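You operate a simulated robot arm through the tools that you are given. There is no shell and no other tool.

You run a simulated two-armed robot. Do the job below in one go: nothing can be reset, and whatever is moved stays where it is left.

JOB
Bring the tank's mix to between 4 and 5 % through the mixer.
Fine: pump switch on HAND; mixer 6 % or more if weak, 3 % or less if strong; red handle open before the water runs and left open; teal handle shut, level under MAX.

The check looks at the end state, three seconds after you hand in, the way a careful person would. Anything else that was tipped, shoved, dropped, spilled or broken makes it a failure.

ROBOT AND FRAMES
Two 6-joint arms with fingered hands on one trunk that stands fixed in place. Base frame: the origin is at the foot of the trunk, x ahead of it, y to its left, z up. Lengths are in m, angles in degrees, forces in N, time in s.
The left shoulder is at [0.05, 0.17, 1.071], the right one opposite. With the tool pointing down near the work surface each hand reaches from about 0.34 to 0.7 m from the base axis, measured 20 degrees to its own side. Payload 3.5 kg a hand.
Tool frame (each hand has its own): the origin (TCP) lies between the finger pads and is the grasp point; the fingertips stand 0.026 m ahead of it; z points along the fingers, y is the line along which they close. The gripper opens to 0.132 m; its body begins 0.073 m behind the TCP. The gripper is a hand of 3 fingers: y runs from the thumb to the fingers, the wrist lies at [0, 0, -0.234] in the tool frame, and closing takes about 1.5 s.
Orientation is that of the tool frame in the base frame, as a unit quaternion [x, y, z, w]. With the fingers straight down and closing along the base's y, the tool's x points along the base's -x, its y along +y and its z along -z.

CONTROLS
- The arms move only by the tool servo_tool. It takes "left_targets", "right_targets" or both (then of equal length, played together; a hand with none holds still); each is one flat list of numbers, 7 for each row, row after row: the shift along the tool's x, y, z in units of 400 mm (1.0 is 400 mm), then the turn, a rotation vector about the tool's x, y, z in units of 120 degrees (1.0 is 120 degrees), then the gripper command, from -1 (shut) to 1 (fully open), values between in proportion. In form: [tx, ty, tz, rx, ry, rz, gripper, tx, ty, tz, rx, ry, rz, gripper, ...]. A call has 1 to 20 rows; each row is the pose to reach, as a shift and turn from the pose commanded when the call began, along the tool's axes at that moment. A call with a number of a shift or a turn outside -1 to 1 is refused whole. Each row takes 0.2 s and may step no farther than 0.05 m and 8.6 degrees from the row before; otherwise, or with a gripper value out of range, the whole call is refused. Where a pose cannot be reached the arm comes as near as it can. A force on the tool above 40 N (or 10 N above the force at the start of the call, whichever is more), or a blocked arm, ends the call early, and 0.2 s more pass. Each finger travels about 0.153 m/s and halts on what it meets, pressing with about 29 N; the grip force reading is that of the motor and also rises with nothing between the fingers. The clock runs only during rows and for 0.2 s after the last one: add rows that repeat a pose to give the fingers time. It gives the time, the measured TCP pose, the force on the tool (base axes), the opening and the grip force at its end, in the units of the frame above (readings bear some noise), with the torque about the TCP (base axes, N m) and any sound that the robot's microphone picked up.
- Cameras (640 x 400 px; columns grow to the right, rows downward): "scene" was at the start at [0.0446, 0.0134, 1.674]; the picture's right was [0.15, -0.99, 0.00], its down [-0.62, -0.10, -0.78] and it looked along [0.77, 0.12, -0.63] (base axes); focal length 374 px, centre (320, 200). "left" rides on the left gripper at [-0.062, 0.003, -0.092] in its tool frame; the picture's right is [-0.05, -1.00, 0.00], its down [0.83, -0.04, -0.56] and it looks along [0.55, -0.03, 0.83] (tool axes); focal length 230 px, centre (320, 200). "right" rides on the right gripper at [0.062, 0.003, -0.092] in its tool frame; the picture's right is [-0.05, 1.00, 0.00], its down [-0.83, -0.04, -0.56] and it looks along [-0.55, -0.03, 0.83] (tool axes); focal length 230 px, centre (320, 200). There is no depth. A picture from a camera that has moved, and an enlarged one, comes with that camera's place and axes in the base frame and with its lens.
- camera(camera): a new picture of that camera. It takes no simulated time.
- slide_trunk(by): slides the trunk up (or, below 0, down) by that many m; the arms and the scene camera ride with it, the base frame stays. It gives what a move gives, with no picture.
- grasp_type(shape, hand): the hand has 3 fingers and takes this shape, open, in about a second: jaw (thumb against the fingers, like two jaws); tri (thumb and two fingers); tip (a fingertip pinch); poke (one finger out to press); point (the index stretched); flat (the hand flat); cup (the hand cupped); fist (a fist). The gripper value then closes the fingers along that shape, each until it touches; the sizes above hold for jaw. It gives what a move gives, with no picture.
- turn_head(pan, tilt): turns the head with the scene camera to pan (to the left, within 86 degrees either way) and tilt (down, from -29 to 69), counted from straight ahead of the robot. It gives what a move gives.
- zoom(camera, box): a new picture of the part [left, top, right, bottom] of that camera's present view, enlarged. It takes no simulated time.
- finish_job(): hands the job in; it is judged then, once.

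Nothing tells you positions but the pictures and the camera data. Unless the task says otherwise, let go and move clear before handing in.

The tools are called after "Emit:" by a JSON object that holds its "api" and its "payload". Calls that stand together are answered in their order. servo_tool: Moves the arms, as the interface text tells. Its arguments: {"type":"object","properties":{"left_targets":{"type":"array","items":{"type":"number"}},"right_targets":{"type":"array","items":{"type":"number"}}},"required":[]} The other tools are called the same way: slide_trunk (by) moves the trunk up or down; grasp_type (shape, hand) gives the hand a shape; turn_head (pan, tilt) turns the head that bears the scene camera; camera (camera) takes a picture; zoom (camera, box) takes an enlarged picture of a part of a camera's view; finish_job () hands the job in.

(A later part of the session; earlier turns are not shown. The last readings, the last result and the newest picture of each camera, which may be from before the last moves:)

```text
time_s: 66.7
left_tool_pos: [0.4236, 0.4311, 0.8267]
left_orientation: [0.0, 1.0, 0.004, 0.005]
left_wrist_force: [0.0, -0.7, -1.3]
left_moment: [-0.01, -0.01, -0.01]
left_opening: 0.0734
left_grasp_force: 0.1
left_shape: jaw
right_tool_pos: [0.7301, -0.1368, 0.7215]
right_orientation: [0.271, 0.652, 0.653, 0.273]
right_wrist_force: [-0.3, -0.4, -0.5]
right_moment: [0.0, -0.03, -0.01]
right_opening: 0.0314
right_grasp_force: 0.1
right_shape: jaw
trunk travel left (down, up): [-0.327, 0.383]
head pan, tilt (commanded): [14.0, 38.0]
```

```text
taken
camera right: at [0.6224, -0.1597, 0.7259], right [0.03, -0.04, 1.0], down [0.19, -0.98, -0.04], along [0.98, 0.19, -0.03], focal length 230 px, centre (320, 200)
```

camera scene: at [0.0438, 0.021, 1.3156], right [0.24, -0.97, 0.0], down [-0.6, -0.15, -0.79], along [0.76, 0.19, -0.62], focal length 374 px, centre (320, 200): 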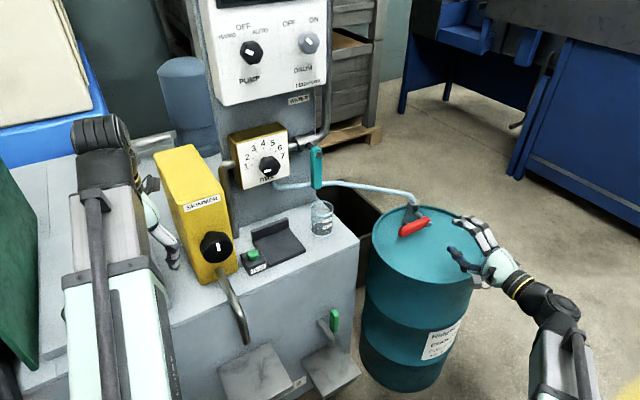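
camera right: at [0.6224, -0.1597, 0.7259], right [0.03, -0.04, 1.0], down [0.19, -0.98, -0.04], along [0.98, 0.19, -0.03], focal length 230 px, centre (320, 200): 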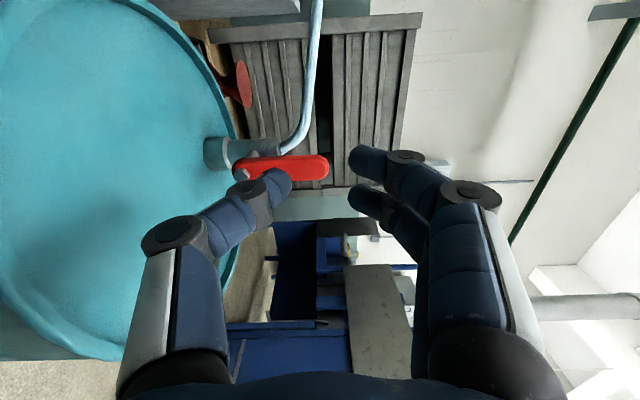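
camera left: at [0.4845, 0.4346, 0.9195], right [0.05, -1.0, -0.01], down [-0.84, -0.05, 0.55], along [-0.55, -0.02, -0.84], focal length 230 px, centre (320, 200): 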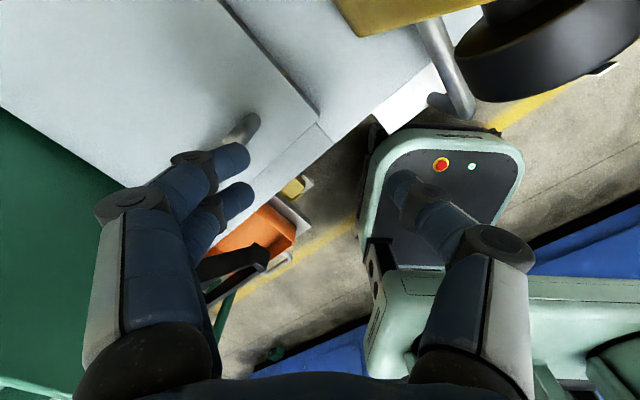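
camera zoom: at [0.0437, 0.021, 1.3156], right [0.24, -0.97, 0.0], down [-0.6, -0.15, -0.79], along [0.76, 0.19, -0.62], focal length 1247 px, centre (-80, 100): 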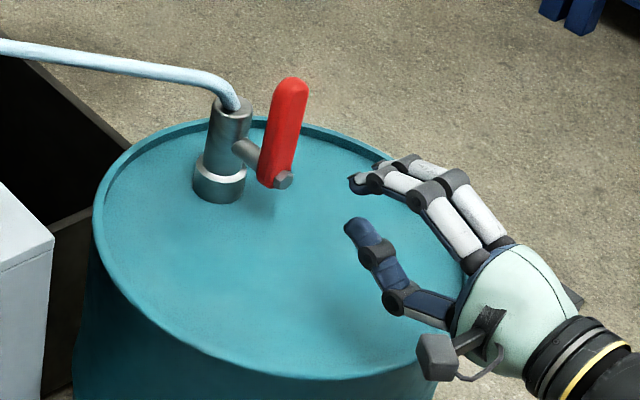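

The red handle is upright and open. Next is the teal handle. The glass cup stands just below and in front of it, so I'll look closely before choosing an approach.

Emit:
{"api": "zoom", "payload": {"camera": "scene", "box": [260, 120, 400, 260]}}

Emit:
{"api": "turn_head", "payload": {"pan": 14, "tilt": 28}}

Emit:
{"api": "camera", "payload": {"camera": "scene"}}

Emit:
{"api": "zoom", "payload": {"camera": "scene", "box": [200, 60, 340, 160]}}

Emit:
{"api": "zoom", "payload": {"camera": "scene", "box": [270, 210, 380, 310]}}

```text
2.86 times, centred on (330, 190) of scene
camera zoom: at [0.0437, 0.021, 1.3156], right [0.24, -0.97, 0.0], down [-0.6, -0.15, -0.79], along [0.76, 0.19, -0.62], focal length 1069 px, centre (291, 229)
```

zoom: 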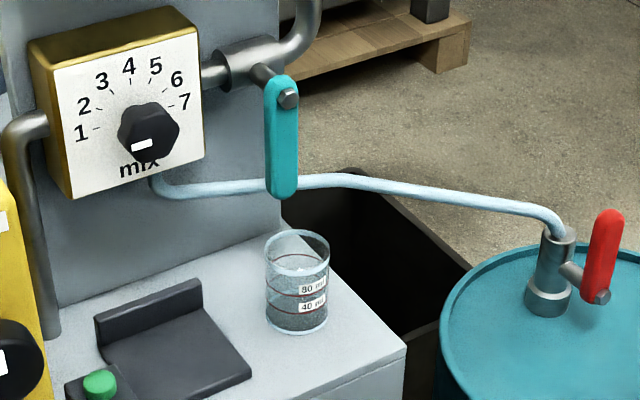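

```text
time_s: 67.4
left_tool_pos: [0.424, 0.431, 0.8269]
left_orientation: [0.0, 1.0, 0.003, 0.004]
left_wrist_force: [0.0, -0.5, 1.0]
left_moment: [0.02, -0.01, 0.01]
left_opening: 0.0732
left_grasp_force: 0.1
left_shape: jaw
right_tool_pos: [0.7307, -0.137, 0.7221]
right_orientation: [0.271, 0.652, 0.654, 0.272]
right_wrist_force: [-0.1, -0.2, 0.5]
right_moment: [0.0, 0.02, 0.03]
right_opening: 0.0325
right_grasp_force: 0.0
right_shape: jaw
trunk travel left (down, up): [-0.327, 0.383]
head pan, tilt (commanded): [14.0, 28.0]
```

```text
taken
camera scene: at [0.0485, 0.0222, 1.331], right [0.24, -0.97, 0.0], down [-0.46, -0.11, -0.88], along [0.86, 0.21, -0.47], focal length 374 px, centre (320, 200)
```

scene: 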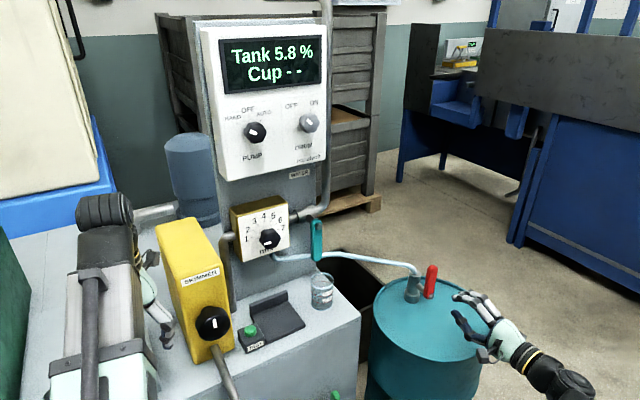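

```text
4.00 times, centred on (270, 110) of scene
camera zoom: at [0.0485, 0.0222, 1.331], right [0.24, -0.97, 0.0], down [-0.46, -0.11, -0.88], along [0.86, 0.21, -0.47], focal length 1497 px, centre (520, 560)
```

zoom: 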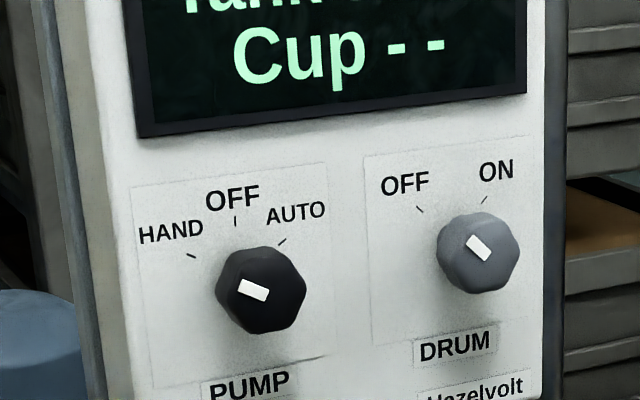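

```text
4.00 times, centred on (325, 260) of scene
camera zoom: at [0.0485, 0.0222, 1.331], right [0.24, -0.97, 0.0], down [-0.46, -0.11, -0.88], along [0.86, 0.21, -0.47], focal length 1497 px, centre (300, -40)
```

zoom: 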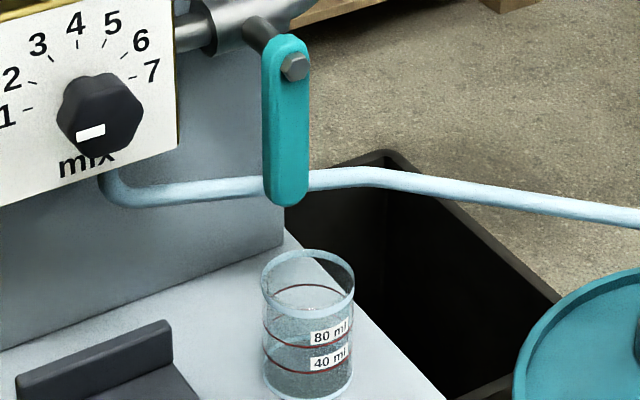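

The display shows a steady Tank 5.8 %. The cup's rim is at z≈0.764 just in front of the teal handle, so I'll approach from above with the tool pitched 30° down, jaws either side of the handle, and keep clear of the cup.

Emit:
{"api": "servo_tool", "payload": {"right_targets": [0.0469, 0.0349, 0.0333, 0.0169, 0.016, -0.0608, -0.24, 0.0938, 0.0698, 0.0665, 0.0337, 0.032, -0.1216, -0.24, 0.1408, 0.1047, 0.0998, 0.0506, 0.048, -0.1824, -0.24, 0.1877, 0.1396, 0.133, 0.0674, 0.0639, -0.2431, -0.24, 0.2346, 0.1745, 0.1663, 0.0843, 0.0799, -0.3039, -0.24, 0.2815, 0.2094, 0.1995, 0.1011, 0.0959, -0.3647, -0.24, 0.3284, 0.2443, 0.2328, 0.118, 0.1119, -0.4255, -0.24, 0.3753, 0.2792, 0.266, 0.1348, 0.1279, -0.4863, -0.24, 0.4223, 0.3141, 0.2993, 0.1517, 0.1439, -0.5471, -0.24, 0.4692, 0.349, 0.3325, 0.1685, 0.1598, -0.6078, -0.24, 0.5161, 0.3839, 0.3658, 0.1854, 0.1758, -0.6686, -0.24, 0.563, 0.4188, 0.399, 0.2022, 0.1918, -0.7294, -0.24]}}

Emit:
{"api": "camera", "payload": {"camera": "right"}}

Emit:
{"api": "camera", "payload": {"camera": "scene"}}

Emit:
{"api": "zoom", "payload": {"camera": "scene", "box": [230, 180, 400, 310]}}

```text
time_s: 70.0
left_tool_pos: [0.4242, 0.4318, 0.8272]
left_orientation: [0.0, 1.0, 0.003, 0.005]
left_wrist_force: [0.5, 0.2, 0.5]
left_moment: [0.01, 0.0, 0.01]
left_opening: 0.0731
left_grasp_force: 0.1
left_shape: jaw
right_tool_pos: [0.6827, 0.1365, 0.8896]
right_orientation: [-0.325, 0.803, 0.186, 0.463]
right_wrist_force: [-0.2, -0.1, -0.2]
right_moment: [-0.01, 0.0, -0.02]
right_opening: 0.0497
right_grasp_force: 0.0
right_shape: jaw
trunk travel left (down, up): [-0.327, 0.383]
head pan, tilt (commanded): [14.0, 28.0]
```

```text
taken
camera right: at [0.6021, 0.0608, 0.8832], right [-0.68, 0.74, 0.04], down [-0.02, -0.07, 1.0], along [0.74, 0.67, 0.06], focal length 230 px, centre (320, 200)
```

right: 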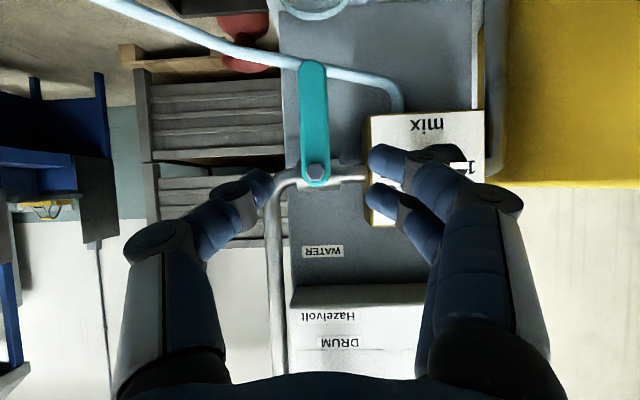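

```text
taken
camera scene: at [0.0485, 0.0222, 1.3311], right [0.24, -0.97, 0.0], down [-0.46, -0.11, -0.88], along [0.86, 0.21, -0.47], focal length 374 px, centre (320, 200)
```

scene: 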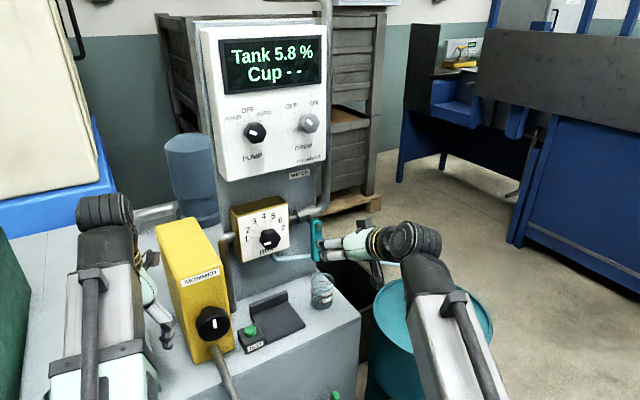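

```text
3.08 times, centred on (315, 245) of scene
camera zoom: at [0.0485, 0.0222, 1.3311], right [0.24, -0.97, 0.0], down [-0.46, -0.11, -0.88], along [0.86, 0.21, -0.47], focal length 1151 px, centre (335, 62)
```

zoom: 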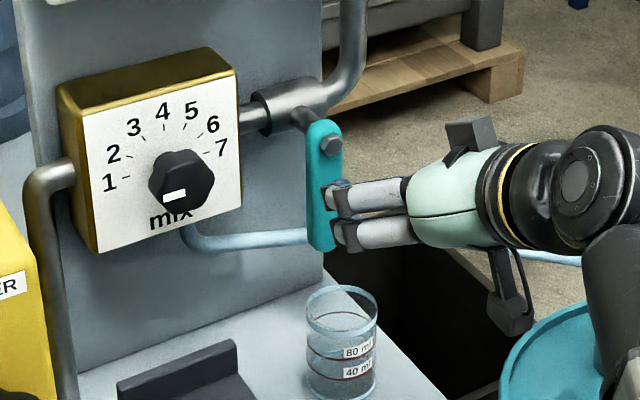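

Well aligned with the teal handle, and the cup is clear below. Moving in along the tool axis.

Emit:
{"api": "servo_tool", "payload": {"right_targets": [0, -0.006, 0.07, 0, 0, 0, -0.24, -0.001, -0.0175, 0.14, 0, 0, 0, -0.24, -0.002, -0.0175, 0.2, 0, 0, 0, -0.24]}}

Emit:
{"api": "camera", "payload": {"camera": "right"}}

Emit:
{"api": "zoom", "payload": {"camera": "scene", "box": [230, 180, 400, 310]}}

```text
time_s: 70.8
left_tool_pos: [0.4236, 0.4325, 0.8261]
left_orientation: [0.0, 1.0, 0.002, 0.005]
left_wrist_force: [-0.1, -0.2, -0.7]
left_moment: [-0.04, 0.02, 0.0]
left_opening: 0.0731
left_grasp_force: 0.0
left_shape: jaw
right_tool_pos: [0.7389, 0.1787, 0.853]
right_orientation: [-0.326, 0.803, 0.188, 0.463]
right_wrist_force: [-0.9, -0.1, 0.2]
right_moment: [-0.01, -0.01, -0.03]
right_opening: 0.05
right_grasp_force: 0.0
right_shape: jaw
trunk travel left (down, up): [-0.327, 0.383]
head pan, tilt (commanded): [14.0, 28.0]
```

```text
taken
camera right: at [0.6579, 0.1041, 0.8454], right [-0.68, 0.74, 0.04], down [-0.02, -0.07, 1.0], along [0.74, 0.67, 0.06], focal length 230 px, centre (320, 200)
```

right: 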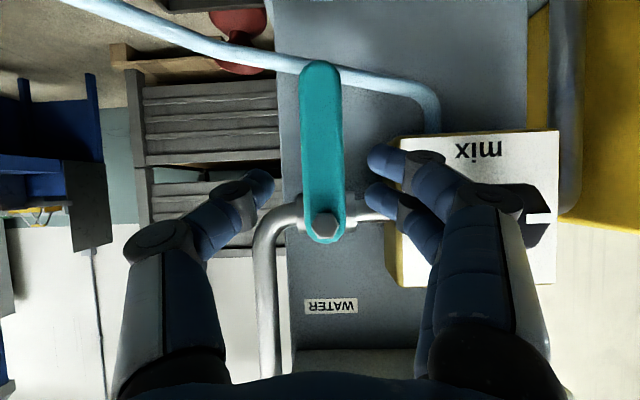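

```text
3.08 times, centred on (315, 245) of scene
camera zoom: at [0.0485, 0.0222, 1.3311], right [0.24, -0.97, 0.0], down [-0.46, -0.11, -0.88], along [0.86, 0.21, -0.47], focal length 1151 px, centre (335, 62)
```

zoom: 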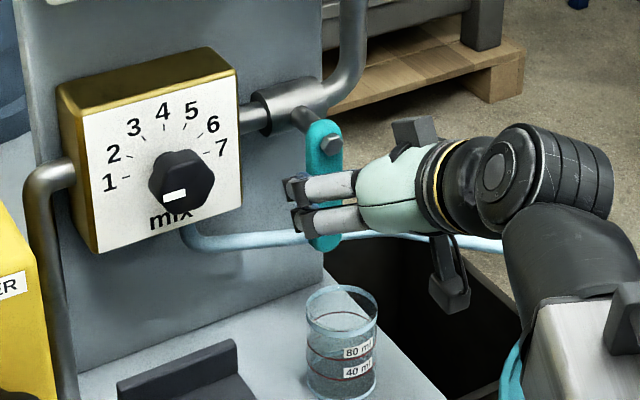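

Centred. The last 40 mm forward, then I'll close gently on the handle.

Emit:
{"api": "servo_tool", "payload": {"right_targets": [0, 0, 0.05, 0, 0, 0, -0.24, 0, 0, 0.1, 0, 0, 0, -0.24, 0, 0, 0.1, 0, 0, 0, -0.6, 0, 0, 0.1, 0, 0, 0, -0.9, 0, 0, 0.1, 0, 0, 0, -1, 0, 0, 0.1, 0, 0, 0, -1]}}

Emit:
{"api": "camera", "payload": {"camera": "right"}}

Emit:
{"api": "zoom", "payload": {"camera": "scene", "box": [230, 180, 400, 310]}}

```text
time_s: 72.2
left_tool_pos: [0.4245, 0.4333, 0.8262]
left_orientation: [0.001, 1.0, 0.003, 0.004]
left_wrist_force: [-0.4, -0.1, -0.1]
left_moment: [0.02, -0.01, -0.05]
left_opening: 0.0732
left_grasp_force: 0.1
left_shape: jaw
right_tool_pos: [0.7629, 0.2032, 0.8295]
right_orientation: [-0.325, 0.803, 0.187, 0.463]
right_wrist_force: [3.5, 4.5, -1.4]
right_moment: [0.01, 0.02, -0.1]
right_opening: 0.0221
right_grasp_force: 29.1
right_shape: jaw
trunk travel left (down, up): [-0.327, 0.383]
head pan, tilt (commanded): [14.0, 28.0]
```

```text
taken
camera right: at [0.6824, 0.1283, 0.8238], right [-0.68, 0.74, 0.04], down [-0.02, -0.07, 1.0], along [0.74, 0.67, 0.06], focal length 230 px, centre (320, 200)
```

right: 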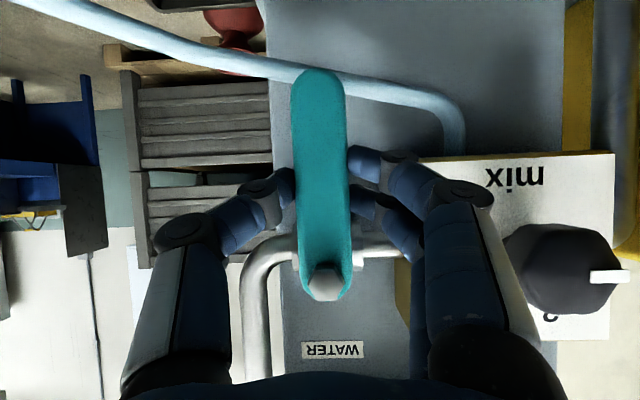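

```text
3.08 times, centred on (315, 245) of scene
camera zoom: at [0.049, 0.0227, 1.3311], right [0.24, -0.97, 0.0], down [-0.46, -0.11, -0.88], along [0.86, 0.21, -0.47], focal length 1151 px, centre (335, 62)
```

zoom: 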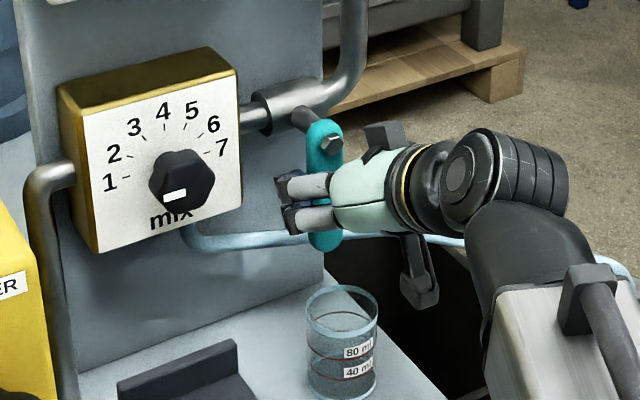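

I have the handle gripped at about 40 mm from its pivot. Before letting water run I need to find the level gauge with its MAX mark, so I'll look at the tank front.

Emit:
{"api": "turn_head", "payload": {"pan": 20, "tilt": 55}}

Emit:
{"api": "camera", "payload": {"camera": "scene"}}

Emit:
{"api": "zoom", "payload": {"camera": "scene", "box": [160, 200, 380, 400]}}

Emit:
{"api": "camera", "payload": {"camera": "left"}}

```text
time_s: 73.1
left_tool_pos: [0.4231, 0.4313, 0.827]
left_orientation: [0.001, 1.0, 0.002, 0.005]
left_wrist_force: [0.0, 0.2, 0.6]
left_moment: [0.01, -0.01, 0.02]
left_opening: 0.0734
left_grasp_force: 0.0
left_shape: jaw
right_tool_pos: [0.7634, 0.2023, 0.8304]
right_orientation: [-0.325, 0.803, 0.187, 0.463]
right_wrist_force: [4.5, 6.3, -1.3]
right_moment: [0.02, 0.0, -0.05]
right_opening: 0.0217
right_grasp_force: 28.9
right_shape: jaw
trunk travel left (down, up): [-0.327, 0.383]
head pan, tilt (commanded): [20.0, 55.0]
```

```text
taken
camera scene: at [0.0283, 0.0253, 1.2919], right [0.34, -0.94, 0.0], down [-0.77, -0.28, -0.57], along [0.54, 0.2, -0.82], focal length 374 px, centre (320, 200)
```

scene: 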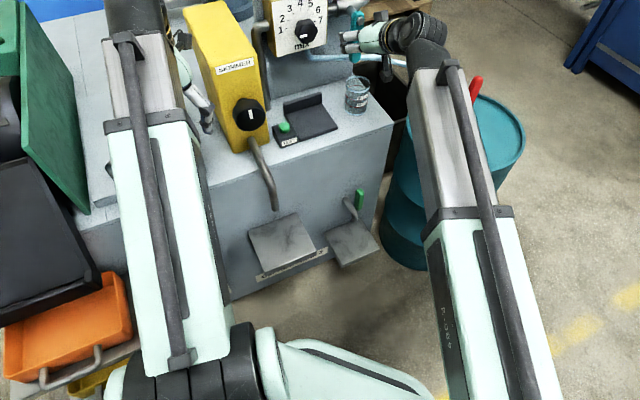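

```text
2.00 times, centred on (270, 300) of scene
camera zoom: at [0.0283, 0.0253, 1.2919], right [0.34, -0.94, 0.0], down [-0.77, -0.28, -0.57], along [0.54, 0.2, -0.82], focal length 748 px, centre (420, 0)
```

zoom: 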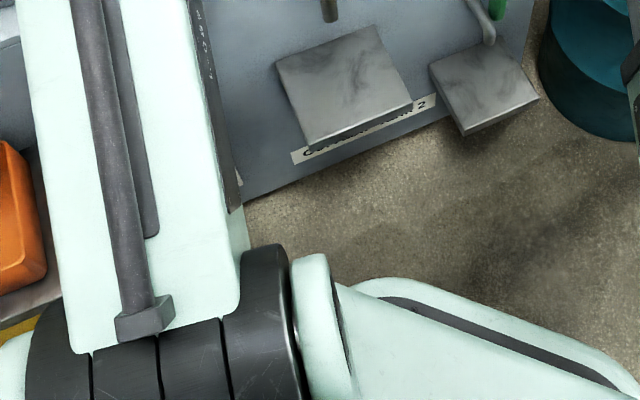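

```text
taken
camera left: at [0.4849, 0.435, 0.9191], right [0.05, -1.0, -0.01], down [-0.84, -0.05, 0.55], along [-0.55, -0.02, -0.84], focal length 230 px, centre (320, 200)
```

left: 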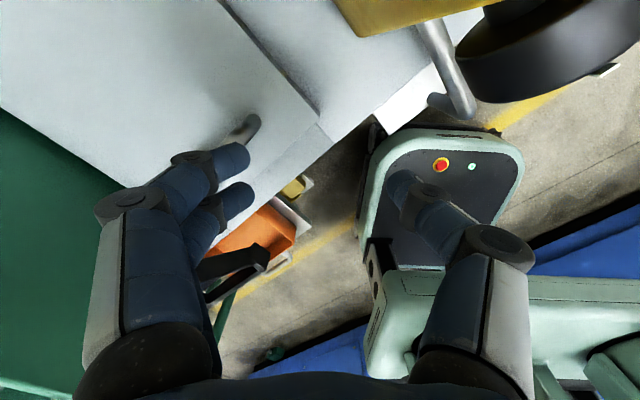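

The strip reads "Coolant tank 2"; no gauge yet. I'll look further left and around for the MAX mark.

Emit:
{"api": "turn_head", "payload": {"pan": 45, "tilt": 50}}

Emit:
{"api": "camera", "payload": {"camera": "scene"}}

Emit:
{"api": "turn_head", "payload": {"pan": 12, "tilt": 62}}

Emit:
{"api": "camera", "payload": {"camera": "scene"}}

Emit:
{"api": "zoom", "payload": {"camera": "scene", "box": [200, 0, 420, 200]}}

```text
time_s: 74.0
left_tool_pos: [0.4243, 0.4326, 0.8265]
left_orientation: [0.0, 1.0, 0.002, 0.004]
left_wrist_force: [-0.7, 1.0, -0.1]
left_moment: [-0.05, -0.01, -0.02]
left_opening: 0.0732
left_grasp_force: 0.0
left_shape: jaw
right_tool_pos: [0.7629, 0.2023, 0.83]
right_orientation: [-0.325, 0.803, 0.187, 0.463]
right_wrist_force: [4.5, 5.8, -1.2]
right_moment: [-0.01, 0.02, -0.06]
right_opening: 0.0221
right_grasp_force: 28.4
right_shape: jaw
trunk travel left (down, up): [-0.327, 0.383]
head pan, tilt (commanded): [45.0, 50.0]
```

```text
taken
camera scene: at [0.015, 0.055, 1.2984], right [0.71, -0.71, 0.0], down [-0.54, -0.54, -0.64], along [0.45, 0.45, -0.77], focal length 374 px, centre (320, 200)
```

scene: 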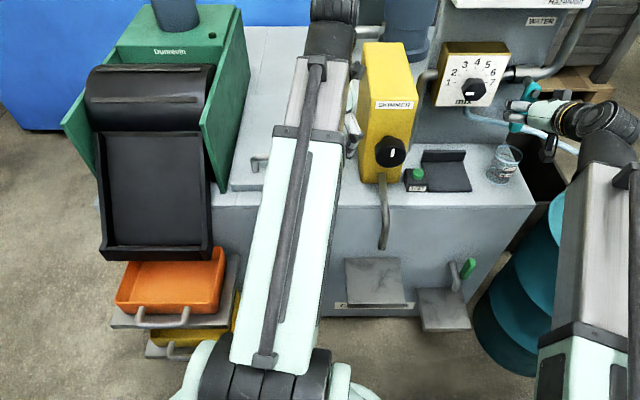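

```text
time_s: 75.0
left_tool_pos: [0.4242, 0.432, 0.8263]
left_orientation: [0.0, 1.0, 0.002, 0.005]
left_wrist_force: [-0.6, 0.5, -0.8]
left_moment: [0.0, -0.01, -0.01]
left_opening: 0.0732
left_grasp_force: 0.1
left_shape: jaw
right_tool_pos: [0.7622, 0.2025, 0.8311]
right_orientation: [-0.325, 0.803, 0.186, 0.463]
right_wrist_force: [4.8, 5.7, -1.0]
right_moment: [-0.05, 0.02, -0.07]
right_opening: 0.022
right_grasp_force: 29.5
right_shape: jaw
trunk travel left (down, up): [-0.327, 0.383]
head pan, tilt (commanded): [12.0, 62.0]
```

```text
taken
camera scene: at [0.0235, 0.0141, 1.2835], right [0.21, -0.98, 0.0], down [-0.86, -0.18, -0.47], along [0.46, 0.1, -0.88], focal length 374 px, centre (320, 200)
```

scene: 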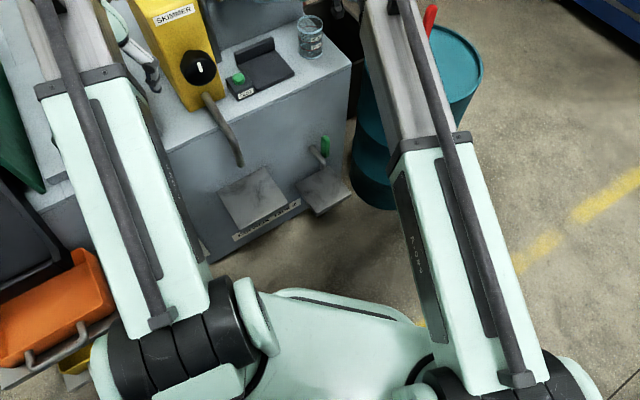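

```text
2.00 times, centred on (310, 100) of scene
camera zoom: at [0.0235, 0.0141, 1.2835], right [0.21, -0.98, 0.0], down [-0.86, -0.18, -0.47], along [0.46, 0.1, -0.88], focal length 748 px, centre (340, 400)
```

zoom: 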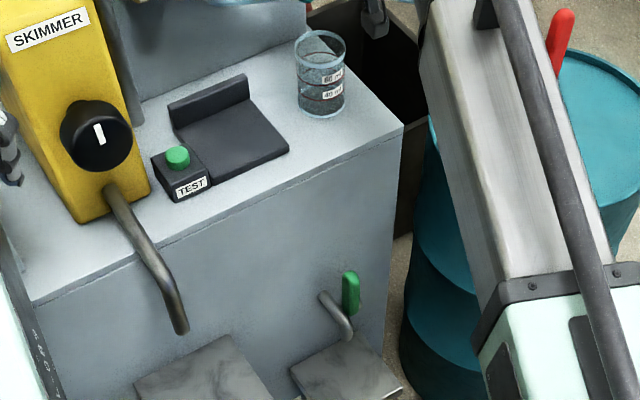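

The left forearm hides the strip of tank front beside the shelf, which may hold the gauge. I'll shift the left hand a little to the left and look again.

Emit:
{"api": "servo_tool", "payload": {"left_targets": [0, 0.05, -0.02, 0, 0, 0, 0.1, 0, 0.1, -0.04, 0, 0, 0, 0.1, 0, 0.15, -0.06, 0, 0, 0, 0.1, 0, 0.2, -0.08, 0, 0, 0, 0.1, 0, 0.25, -0.1, 0, 0, 0, 0.1, 0, 0.3, -0.12, 0, 0, 0, 0.1]}}

Emit:
{"api": "turn_head", "payload": {"pan": 45, "tilt": 50}}

Emit:
{"api": "camera", "payload": {"camera": "scene"}}

Emit:
{"api": "zoom", "payload": {"camera": "scene", "box": [180, 120, 420, 340]}}

```text
time_s: 76.3
left_tool_pos: [0.4251, 0.5535, 0.8671]
left_orientation: [0.0, 1.0, 0.006, 0.006]
left_wrist_force: [0.1, -0.4, 0.1]
left_moment: [0.0, 0.03, 0.06]
left_opening: 0.0732
left_grasp_force: 0.0
left_shape: jaw
left hand out of reach, approached as far as the arm can: row 3, 4, 5, 6
right_tool_pos: [0.7633, 0.2024, 0.829]
right_orientation: [-0.325, 0.803, 0.187, 0.463]
right_wrist_force: [5.1, 5.8, -2.4]
right_moment: [0.0, -0.06, -0.09]
right_opening: 0.0219
right_grasp_force: 29.0
right_shape: jaw
trunk travel left (down, up): [-0.327, 0.383]
head pan, tilt (commanded): [12.0, 62.0]
```

```text
time_s: 77.3
left_tool_pos: [0.4244, 0.5533, 0.8681]
left_orientation: [0.0, 1.0, 0.005, 0.006]
left_wrist_force: [0.9, 0.1, -0.2]
left_moment: [0.0, -0.02, 0.01]
left_opening: 0.0733
left_grasp_force: 0.0
left_shape: jaw
right_tool_pos: [0.7629, 0.2028, 0.8296]
right_orientation: [-0.325, 0.803, 0.187, 0.463]
right_wrist_force: [4.4, 5.8, -2.0]
right_moment: [-0.01, 0.01, -0.06]
right_opening: 0.0221
right_grasp_force: 29.0
right_shape: jaw
trunk travel left (down, up): [-0.327, 0.383]
head pan, tilt (commanded): [45.0, 50.0]
```

```text
taken
camera scene: at [0.015, 0.055, 1.2983], right [0.71, -0.71, 0.0], down [-0.54, -0.54, -0.64], along [0.45, 0.45, -0.77], focal length 374 px, centre (320, 200)
```

scene: 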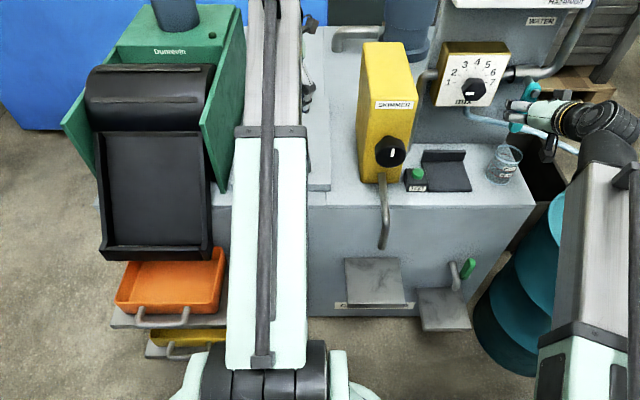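

```text
1.82 times, centred on (300, 230) of scene
camera zoom: at [0.015, 0.055, 1.2983], right [0.71, -0.71, 0.0], down [-0.54, -0.54, -0.64], along [0.45, 0.45, -0.77], focal length 680 px, centre (356, 146)
```

zoom: 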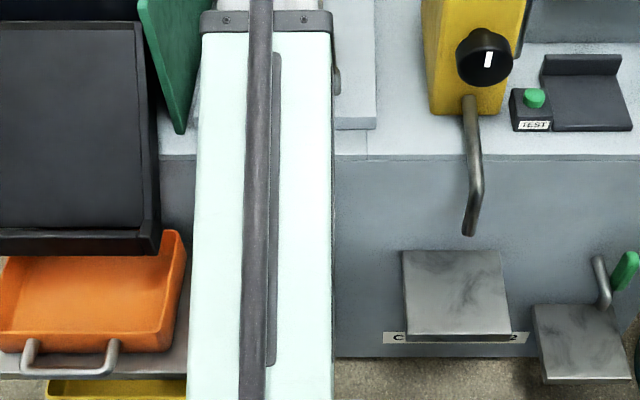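

No gauge on the visible front. I'll check with the left-hand camera and by shifting the left hand a bit further.

Emit:
{"api": "camera", "payload": {"camera": "left"}}

Emit:
{"api": "servo_tool", "payload": {"left_targets": [0, 0.05, -0.05, 0, 0, 0, 0.1, 0, 0.1, -0.1, 0, 0, 0, 0.1, -0.03, 0.15, -0.15, 0, 0, 0, 0.1, -0.06, 0.2, -0.2, 0, 0, 0, 0.1, -0.09, 0.25, -0.25, 0, 0, 0, 0.1]}}

Emit:
{"api": "camera", "payload": {"camera": "scene"}}

Emit:
{"api": "zoom", "payload": {"camera": "scene", "box": [180, 120, 420, 340]}}

Emit:
{"api": "camera", "payload": {"camera": "left"}}

```text
taken
camera left: at [0.4856, 0.5556, 0.961], right [0.05, -1.0, -0.01], down [-0.84, -0.05, 0.54], along [-0.54, -0.02, -0.84], focal length 230 px, centre (320, 200)
```

left: 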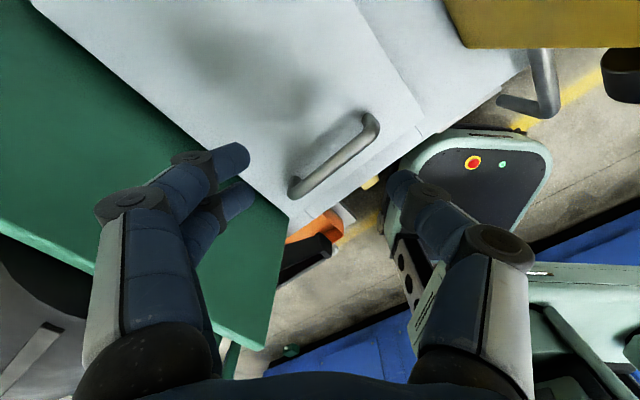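

```text
time_s: 78.5
left_tool_pos: [0.4563, 0.6477, 0.9305]
left_orientation: [0.0, 1.0, 0.015, 0.015]
left_wrist_force: [0.6, 0.6, 0.6]
left_moment: [0.0, -0.01, 0.0]
left_opening: 0.0731
left_grasp_force: 0.1
left_shape: jaw
left hand out of reach, approached as far as the arm can: row 1, 2, 3, 4, 5
right_tool_pos: [0.763, 0.2032, 0.8303]
right_orientation: [-0.325, 0.803, 0.187, 0.463]
right_wrist_force: [4.6, 5.5, -0.4]
right_moment: [0.01, -0.01, -0.06]
right_opening: 0.0219
right_grasp_force: 28.8
right_shape: jaw
trunk travel left (down, up): [-0.327, 0.383]
head pan, tilt (commanded): [45.0, 50.0]
```

```text
taken
camera scene: at [0.015, 0.0551, 1.2984], right [0.71, -0.71, 0.0], down [-0.54, -0.54, -0.64], along [0.45, 0.45, -0.77], focal length 374 px, centre (320, 200)
```

scene: 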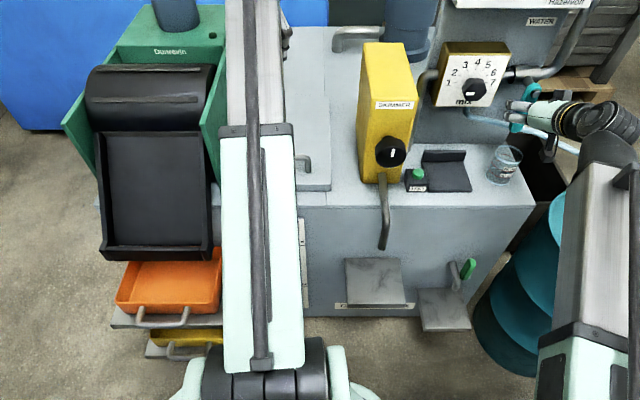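

```text
1.82 times, centred on (300, 230) of scene
camera zoom: at [0.015, 0.0551, 1.2984], right [0.71, -0.71, 0.0], down [-0.54, -0.54, -0.64], along [0.45, 0.45, -0.77], focal length 680 px, centre (356, 146)
```

zoom: 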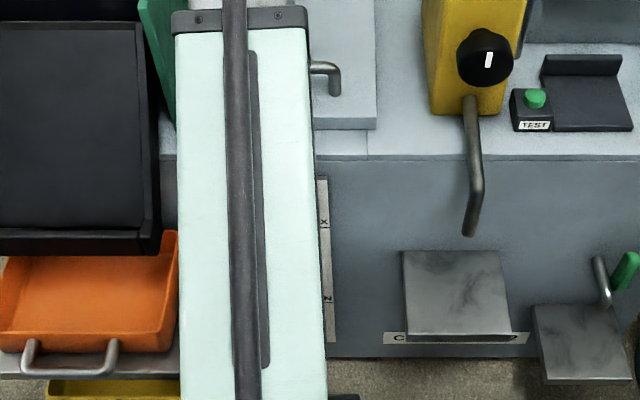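

```text
taken
camera left: at [0.5158, 0.6484, 1.0237], right [0.05, -1.0, -0.03], down [-0.85, -0.06, 0.53], along [-0.53, 0.0, -0.85], focal length 230 px, centre (320, 200)
```

left: 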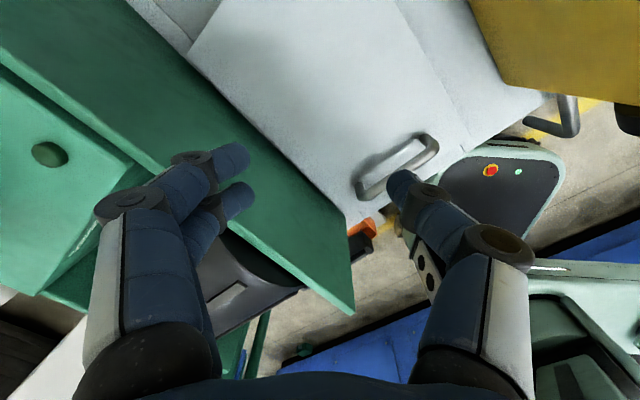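

Found it: a level gauge with MAX and MIN marks, just behind the left forearm. I'll move the left hand slightly further left and up to uncover it.

Emit:
{"api": "servo_tool", "payload": {"left_targets": [-0.02, 0.05, -0.06, 0, 0, 0, 0.1, -0.05, 0.1, -0.12, 0, 0, 0, 0.1, -0.08, 0.15, -0.18, 0, 0, 0, 0.1, -0.1, 0.2, -0.22, 0, 0, 0, 0.1]}}

Emit:
{"api": "camera", "payload": {"camera": "scene"}}

Emit:
{"api": "zoom", "payload": {"camera": "scene", "box": [240, 190, 360, 330]}}

Emit:
{"api": "camera", "payload": {"camera": "left"}}

```text
time_s: 79.5
left_tool_pos: [0.4518, 0.655, 0.9153]
left_orientation: [0.0, 1.0, 0.007, 0.006]
left_wrist_force: [0.8, 0.1, 0.0]
left_moment: [0.0, 0.0, 0.01]
left_opening: 0.0733
left_grasp_force: 0.1
left_shape: jaw
left hand out of reach, approached as far as the arm can: row 1, 2, 3, 4
right_tool_pos: [0.7628, 0.2034, 0.831]
right_orientation: [-0.325, 0.803, 0.186, 0.463]
right_wrist_force: [4.9, 5.5, -1.4]
right_moment: [-0.01, 0.0, -0.05]
right_opening: 0.0219
right_grasp_force: 29.4
right_shape: jaw
trunk travel left (down, up): [-0.327, 0.383]
head pan, tilt (commanded): [45.0, 50.0]
```

```text
taken
camera scene: at [0.015, 0.0551, 1.2984], right [0.71, -0.71, 0.0], down [-0.54, -0.54, -0.64], along [0.45, 0.45, -0.77], focal length 374 px, centre (320, 200)
```

scene: 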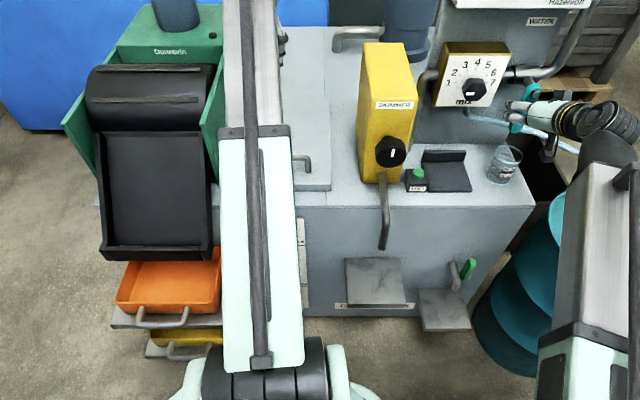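

```text
2.86 times, centred on (300, 260) of scene
camera zoom: at [0.015, 0.0551, 1.2984], right [0.71, -0.71, 0.0], down [-0.54, -0.54, -0.64], along [0.45, 0.45, -0.77], focal length 1069 px, centre (377, 29)
```

zoom: 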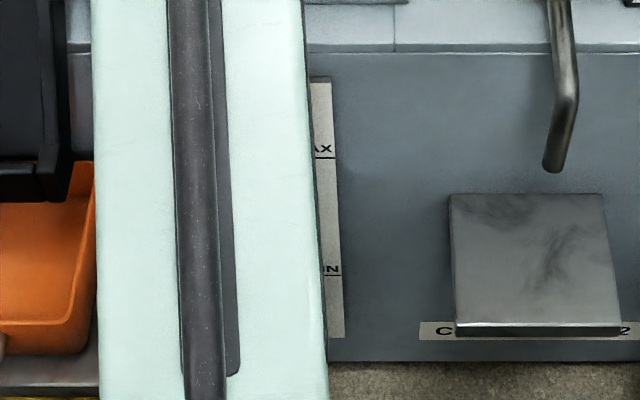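

```text
taken
camera left: at [0.5115, 0.6568, 1.0091], right [0.05, -1.0, -0.01], down [-0.84, -0.05, 0.54], along [-0.54, -0.02, -0.84], focal length 230 px, centre (320, 200)
```

left: 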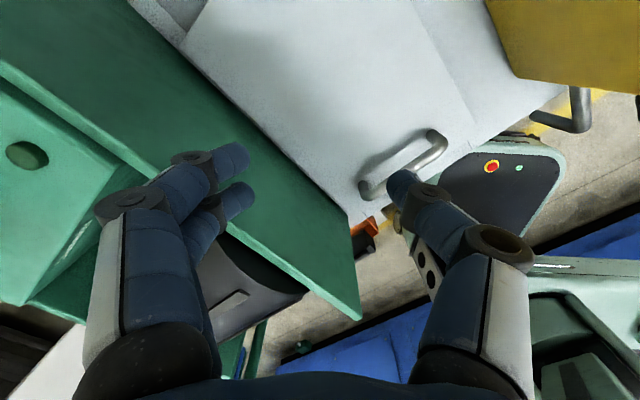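

The MAX/MIN card is partly visible. I'll pan the head back a little, since that moves the camera to the right and should show the tube beside the card.

Emit:
{"api": "turn_head", "payload": {"pan": 5, "tilt": 52}}

Emit:
{"api": "camera", "payload": {"camera": "scene"}}

Emit:
{"api": "zoom", "payload": {"camera": "scene", "box": [100, 180, 240, 320]}}

```text
time_s: 80.6
left_tool_pos: [0.4523, 0.6537, 0.9166]
left_orientation: [0.0, 1.0, 0.007, 0.007]
left_wrist_force: [-0.6, -0.7, -0.7]
left_moment: [0.0, 0.0, 0.03]
left_opening: 0.0732
left_grasp_force: 0.0
left_shape: jaw
right_tool_pos: [0.7625, 0.203, 0.8303]
right_orientation: [-0.325, 0.803, 0.187, 0.464]
right_wrist_force: [5.1, 4.5, -0.4]
right_moment: [-0.03, -0.01, -0.05]
right_opening: 0.0217
right_grasp_force: 28.2
right_shape: jaw
trunk travel left (down, up): [-0.327, 0.383]
head pan, tilt (commanded): [5.0, 52.0]
```

```text
taken
camera scene: at [0.0353, 0.0072, 1.2957], right [0.09, -1.0, 0.0], down [-0.79, -0.07, -0.62], along [0.61, 0.05, -0.79], focal length 374 px, centre (320, 200)
```

scene: 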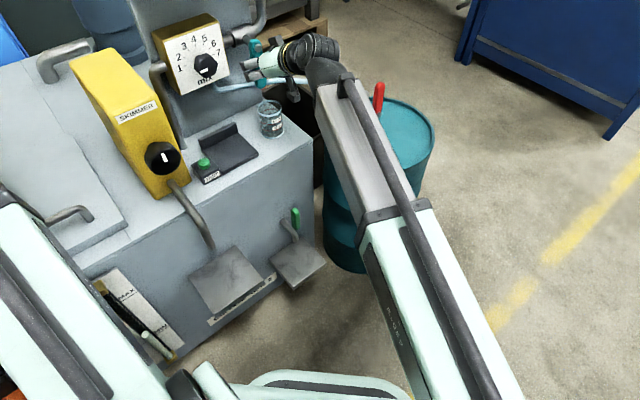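

```text
2.86 times, centred on (170, 250) of scene
camera zoom: at [0.0353, 0.0072, 1.2957], right [0.09, -1.0, 0.0], down [-0.79, -0.07, -0.62], along [0.61, 0.05, -0.79], focal length 1069 px, centre (749, 57)
```

zoom: 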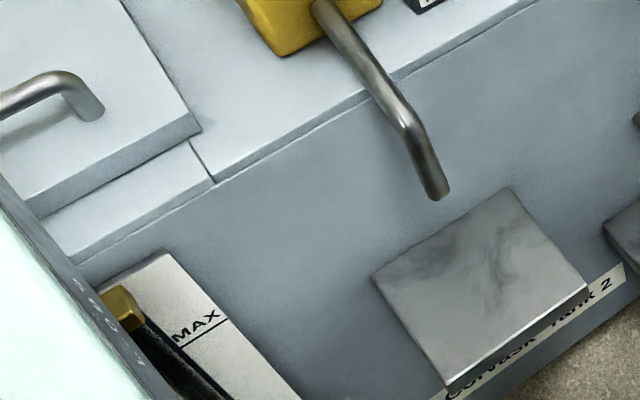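

The sight tube is visible now. Zooming in on it.

Emit:
{"api": "zoom", "payload": {"camera": "scene", "box": [80, 255, 200, 375]}}

```text
3.33 times, centred on (140, 315) of scene
camera zoom: at [0.0353, 0.0072, 1.2957], right [0.09, -1.0, 0.0], down [-0.79, -0.07, -0.62], along [0.61, 0.05, -0.79], focal length 1247 px, centre (920, -183)
```

zoom: 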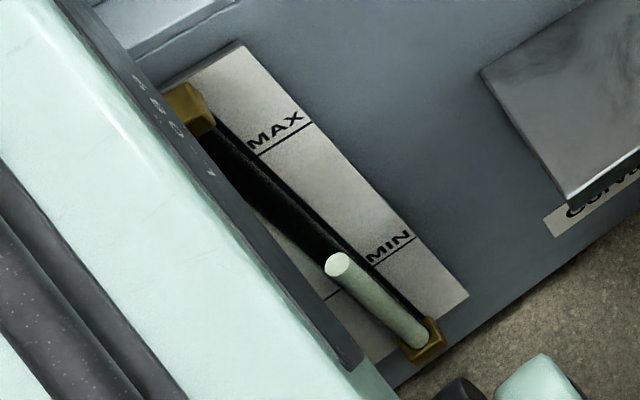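

The milky column stands a little above MIN and well below MAX, so there is ample room. I'll turn the head back to the display and start opening the teal handle a little to learn its direction.

Emit:
{"api": "turn_head", "payload": {"pan": 14, "tilt": 28}}

Emit:
{"api": "servo_tool", "payload": {"right_targets": [-0.0003, 0.0088, -0.0002, -0.0208, 0, 0.0361, -1, -0.0013, 0.0175, -0.0008, -0.0417, 0, 0.0722, -1, -0.003, 0.026, -0.0017, -0.0625, 0, 0.1083, -1]}}

Emit:
{"api": "camera", "payload": {"camera": "scene"}}

Emit:
{"api": "zoom", "payload": {"camera": "scene", "box": [230, 180, 400, 310]}}

Emit:
{"api": "camera", "payload": {"camera": "right"}}

```text
time_s: 81.5
left_tool_pos: [0.4514, 0.6549, 0.916]
left_orientation: [0.0, 1.0, 0.007, 0.008]
left_wrist_force: [-0.4, 0.7, 0.7]
left_moment: [-0.02, -0.02, 0.0]
left_opening: 0.0732
left_grasp_force: 0.0
left_shape: jaw
right_tool_pos: [0.7632, 0.2028, 0.8303]
right_orientation: [-0.325, 0.803, 0.187, 0.463]
right_wrist_force: [5.5, 5.1, -1.5]
right_moment: [-0.04, -0.01, -0.1]
right_opening: 0.022
right_grasp_force: 29.0
right_shape: jaw
trunk travel left (down, up): [-0.327, 0.383]
head pan, tilt (commanded): [14.0, 28.0]
```

```text
time_s: 82.3
left_tool_pos: [0.4527, 0.6516, 0.9178]
left_orientation: [0.001, 1.0, 0.008, 0.007]
left_wrist_force: [0.4, -0.2, -0.2]
left_moment: [-0.01, 0.02, 0.01]
left_opening: 0.0731
left_grasp_force: 0.0
left_shape: jaw
right_tool_pos: [0.7609, 0.2042, 0.8318]
right_orientation: [-0.259, 0.821, 0.288, 0.419]
right_wrist_force: [24.4, -13.5, 7.2]
right_moment: [-0.81, -0.89, -0.51]
right_opening: 0.0222
right_grasp_force: 28.7
right_shape: jaw
trunk travel left (down, up): [-0.327, 0.383]
head pan, tilt (commanded): [14.0, 28.0]
```

```text
taken
camera scene: at [0.05, 0.0208, 1.3312], right [0.24, -0.97, 0.0], down [-0.46, -0.11, -0.88], along [0.86, 0.21, -0.47], focal length 374 px, centre (320, 200)
```

scene: 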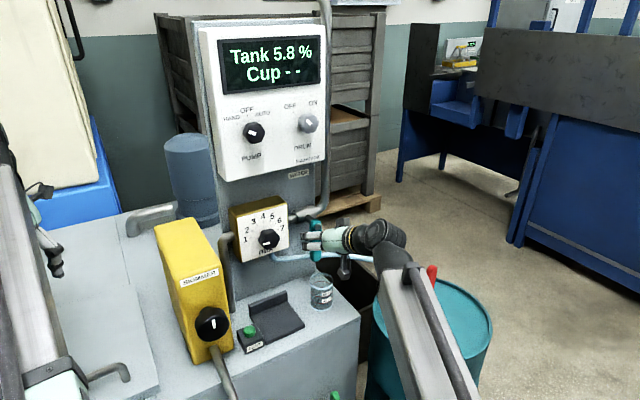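

```text
3.08 times, centred on (315, 245) of scene
camera zoom: at [0.05, 0.0208, 1.3312], right [0.24, -0.97, 0.0], down [-0.46, -0.11, -0.88], along [0.86, 0.21, -0.47], focal length 1151 px, centre (335, 62)
```

zoom: 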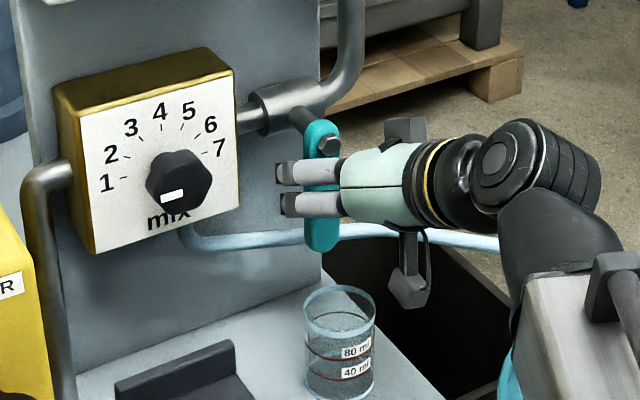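

```text
taken
camera right: at [0.6779, 0.1324, 0.8269], right [-0.64, 0.71, 0.3], down [0.16, -0.26, 0.95], along [0.75, 0.66, 0.06], focal length 230 px, centre (320, 200)
```

right: 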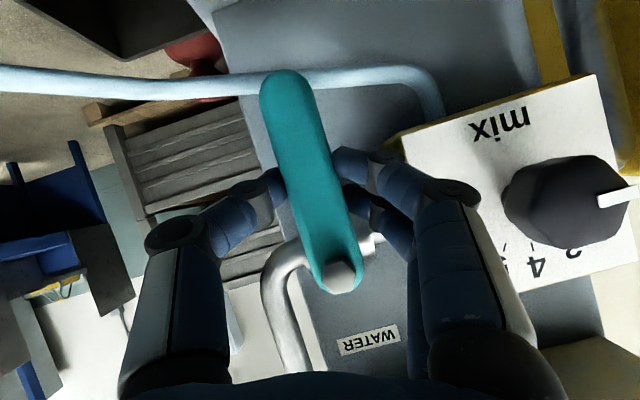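

The handle is hard against its stop that way (shut), so it must open to the right. I'll return to neutral and turn it counter-clockwise by 15°.

Emit:
{"api": "servo_tool", "payload": {"right_targets": [-0.0007, -0.0131, -0.0004, 0.0313, 0, -0.0541, -1, -0.003, -0.026, -0.0017, 0.0625, 0, -0.1083, -1, -0.0066, -0.0385, -0.0038, 0.0938, 0, -0.1624, -1, -0.0117, -0.0503, -0.0067, 0.125, 0, -0.2165, -1]}}

Emit:
{"api": "camera", "payload": {"camera": "scene"}}

Emit:
{"api": "zoom", "payload": {"camera": "scene", "box": [230, 180, 400, 310]}}

Emit:
{"api": "camera", "payload": {"camera": "right"}}

```text
time_s: 83.3
left_tool_pos: [0.4507, 0.6546, 0.9181]
left_orientation: [0.0, 1.0, 0.007, 0.007]
left_wrist_force: [0.4, 0.1, -0.7]
left_moment: [0.01, 0.03, 0.01]
left_opening: 0.0732
left_grasp_force: 0.1
left_shape: jaw
right_tool_pos: [0.7692, 0.1975, 0.8321]
right_orientation: [-0.385, 0.771, 0.08, 0.501]
right_wrist_force: [2.1, 2.5, 5.6]
right_moment: [0.29, 0.19, -0.21]
right_opening: 0.0222
right_grasp_force: 29.0
right_shape: jaw
trunk travel left (down, up): [-0.327, 0.383]
head pan, tilt (commanded): [14.0, 28.0]
```

```text
taken
camera scene: at [0.048, 0.0225, 1.3311], right [0.24, -0.97, 0.0], down [-0.46, -0.11, -0.88], along [0.86, 0.21, -0.47], focal length 374 px, centre (320, 200)
```

scene: 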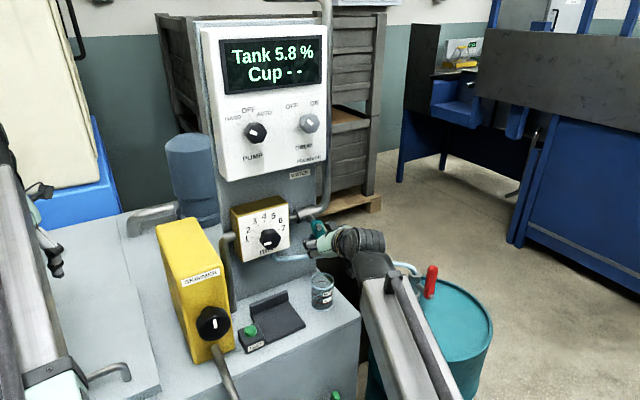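

```text
3.08 times, centred on (315, 245) of scene
camera zoom: at [0.048, 0.0225, 1.3311], right [0.24, -0.97, 0.0], down [-0.46, -0.11, -0.88], along [0.86, 0.21, -0.47], focal length 1151 px, centre (335, 62)
```

zoom: 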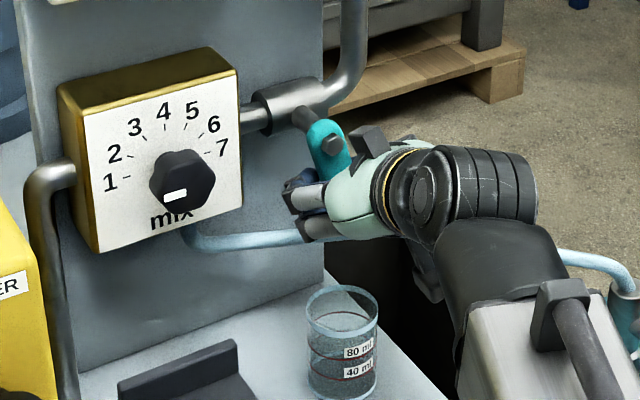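

```text
taken
camera right: at [0.6901, 0.1208, 0.8256], right [-0.66, 0.72, -0.22], down [-0.2, 0.11, 0.97], along [0.72, 0.69, 0.07], focal length 230 px, centre (320, 200)
```

right: 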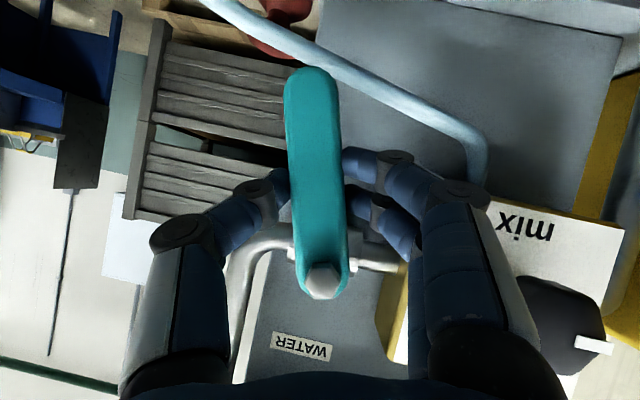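

The handle turns this way. I'll open it further to about 35° and watch the display.

Emit:
{"api": "servo_tool", "payload": {"right_targets": [-0.0007, -0.0131, -0.0004, 0.0313, 0, -0.0541, -1, -0.003, -0.026, -0.0017, 0.0625, 0, -0.1083, -1, -0.0054, -0.0344, -0.0031, 0.0833, 0, -0.1443, -1]}}

Emit:
{"api": "camera", "payload": {"camera": "scene"}}

Emit:
{"api": "zoom", "payload": {"camera": "scene", "box": [230, 180, 400, 310]}}

```text
time_s: 84.1
left_tool_pos: [0.4504, 0.6541, 0.917]
left_orientation: [0.001, 1.0, 0.006, 0.008]
left_wrist_force: [-0.1, 0.3, 0.5]
left_moment: [0.03, 0.02, 0.0]
left_opening: 0.0729
left_grasp_force: 0.0
left_shape: jaw
right_tool_pos: [0.7784, 0.1864, 0.8393]
right_orientation: [-0.451, 0.708, -0.064, 0.539]
right_wrist_force: [-4.9, 4.1, 5.0]
right_moment: [0.24, 0.1, -0.12]
right_opening: 0.0222
right_grasp_force: 29.3
right_shape: jaw
trunk travel left (down, up): [-0.327, 0.383]
head pan, tilt (commanded): [14.0, 28.0]
```

```text
taken
camera scene: at [0.0476, 0.0225, 1.3312], right [0.24, -0.97, 0.0], down [-0.45, -0.11, -0.88], along [0.86, 0.21, -0.47], focal length 374 px, centre (320, 200)
```

scene: 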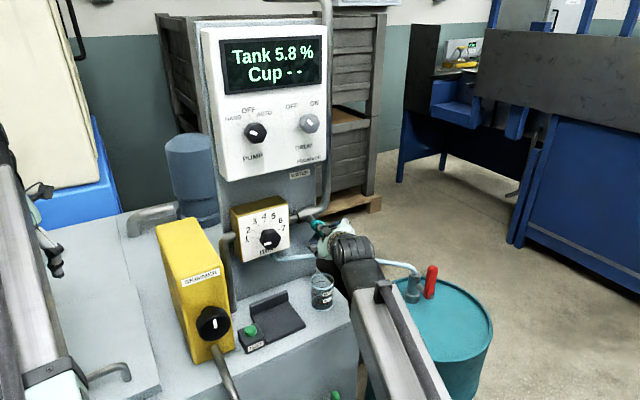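

```text
3.08 times, centred on (315, 245) of scene
camera zoom: at [0.0476, 0.0225, 1.3312], right [0.24, -0.97, 0.0], down [-0.45, -0.11, -0.88], along [0.86, 0.21, -0.47], focal length 1151 px, centre (335, 62)
```

zoom: 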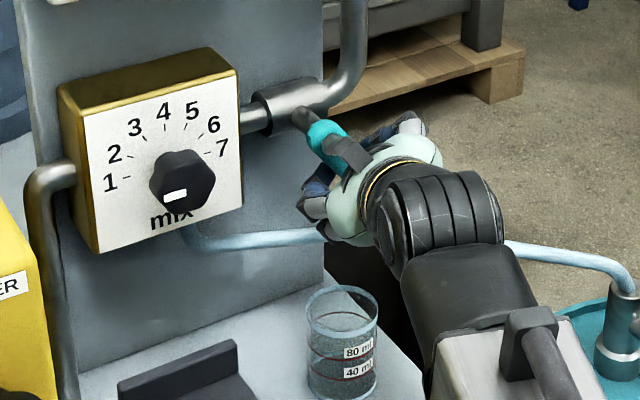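

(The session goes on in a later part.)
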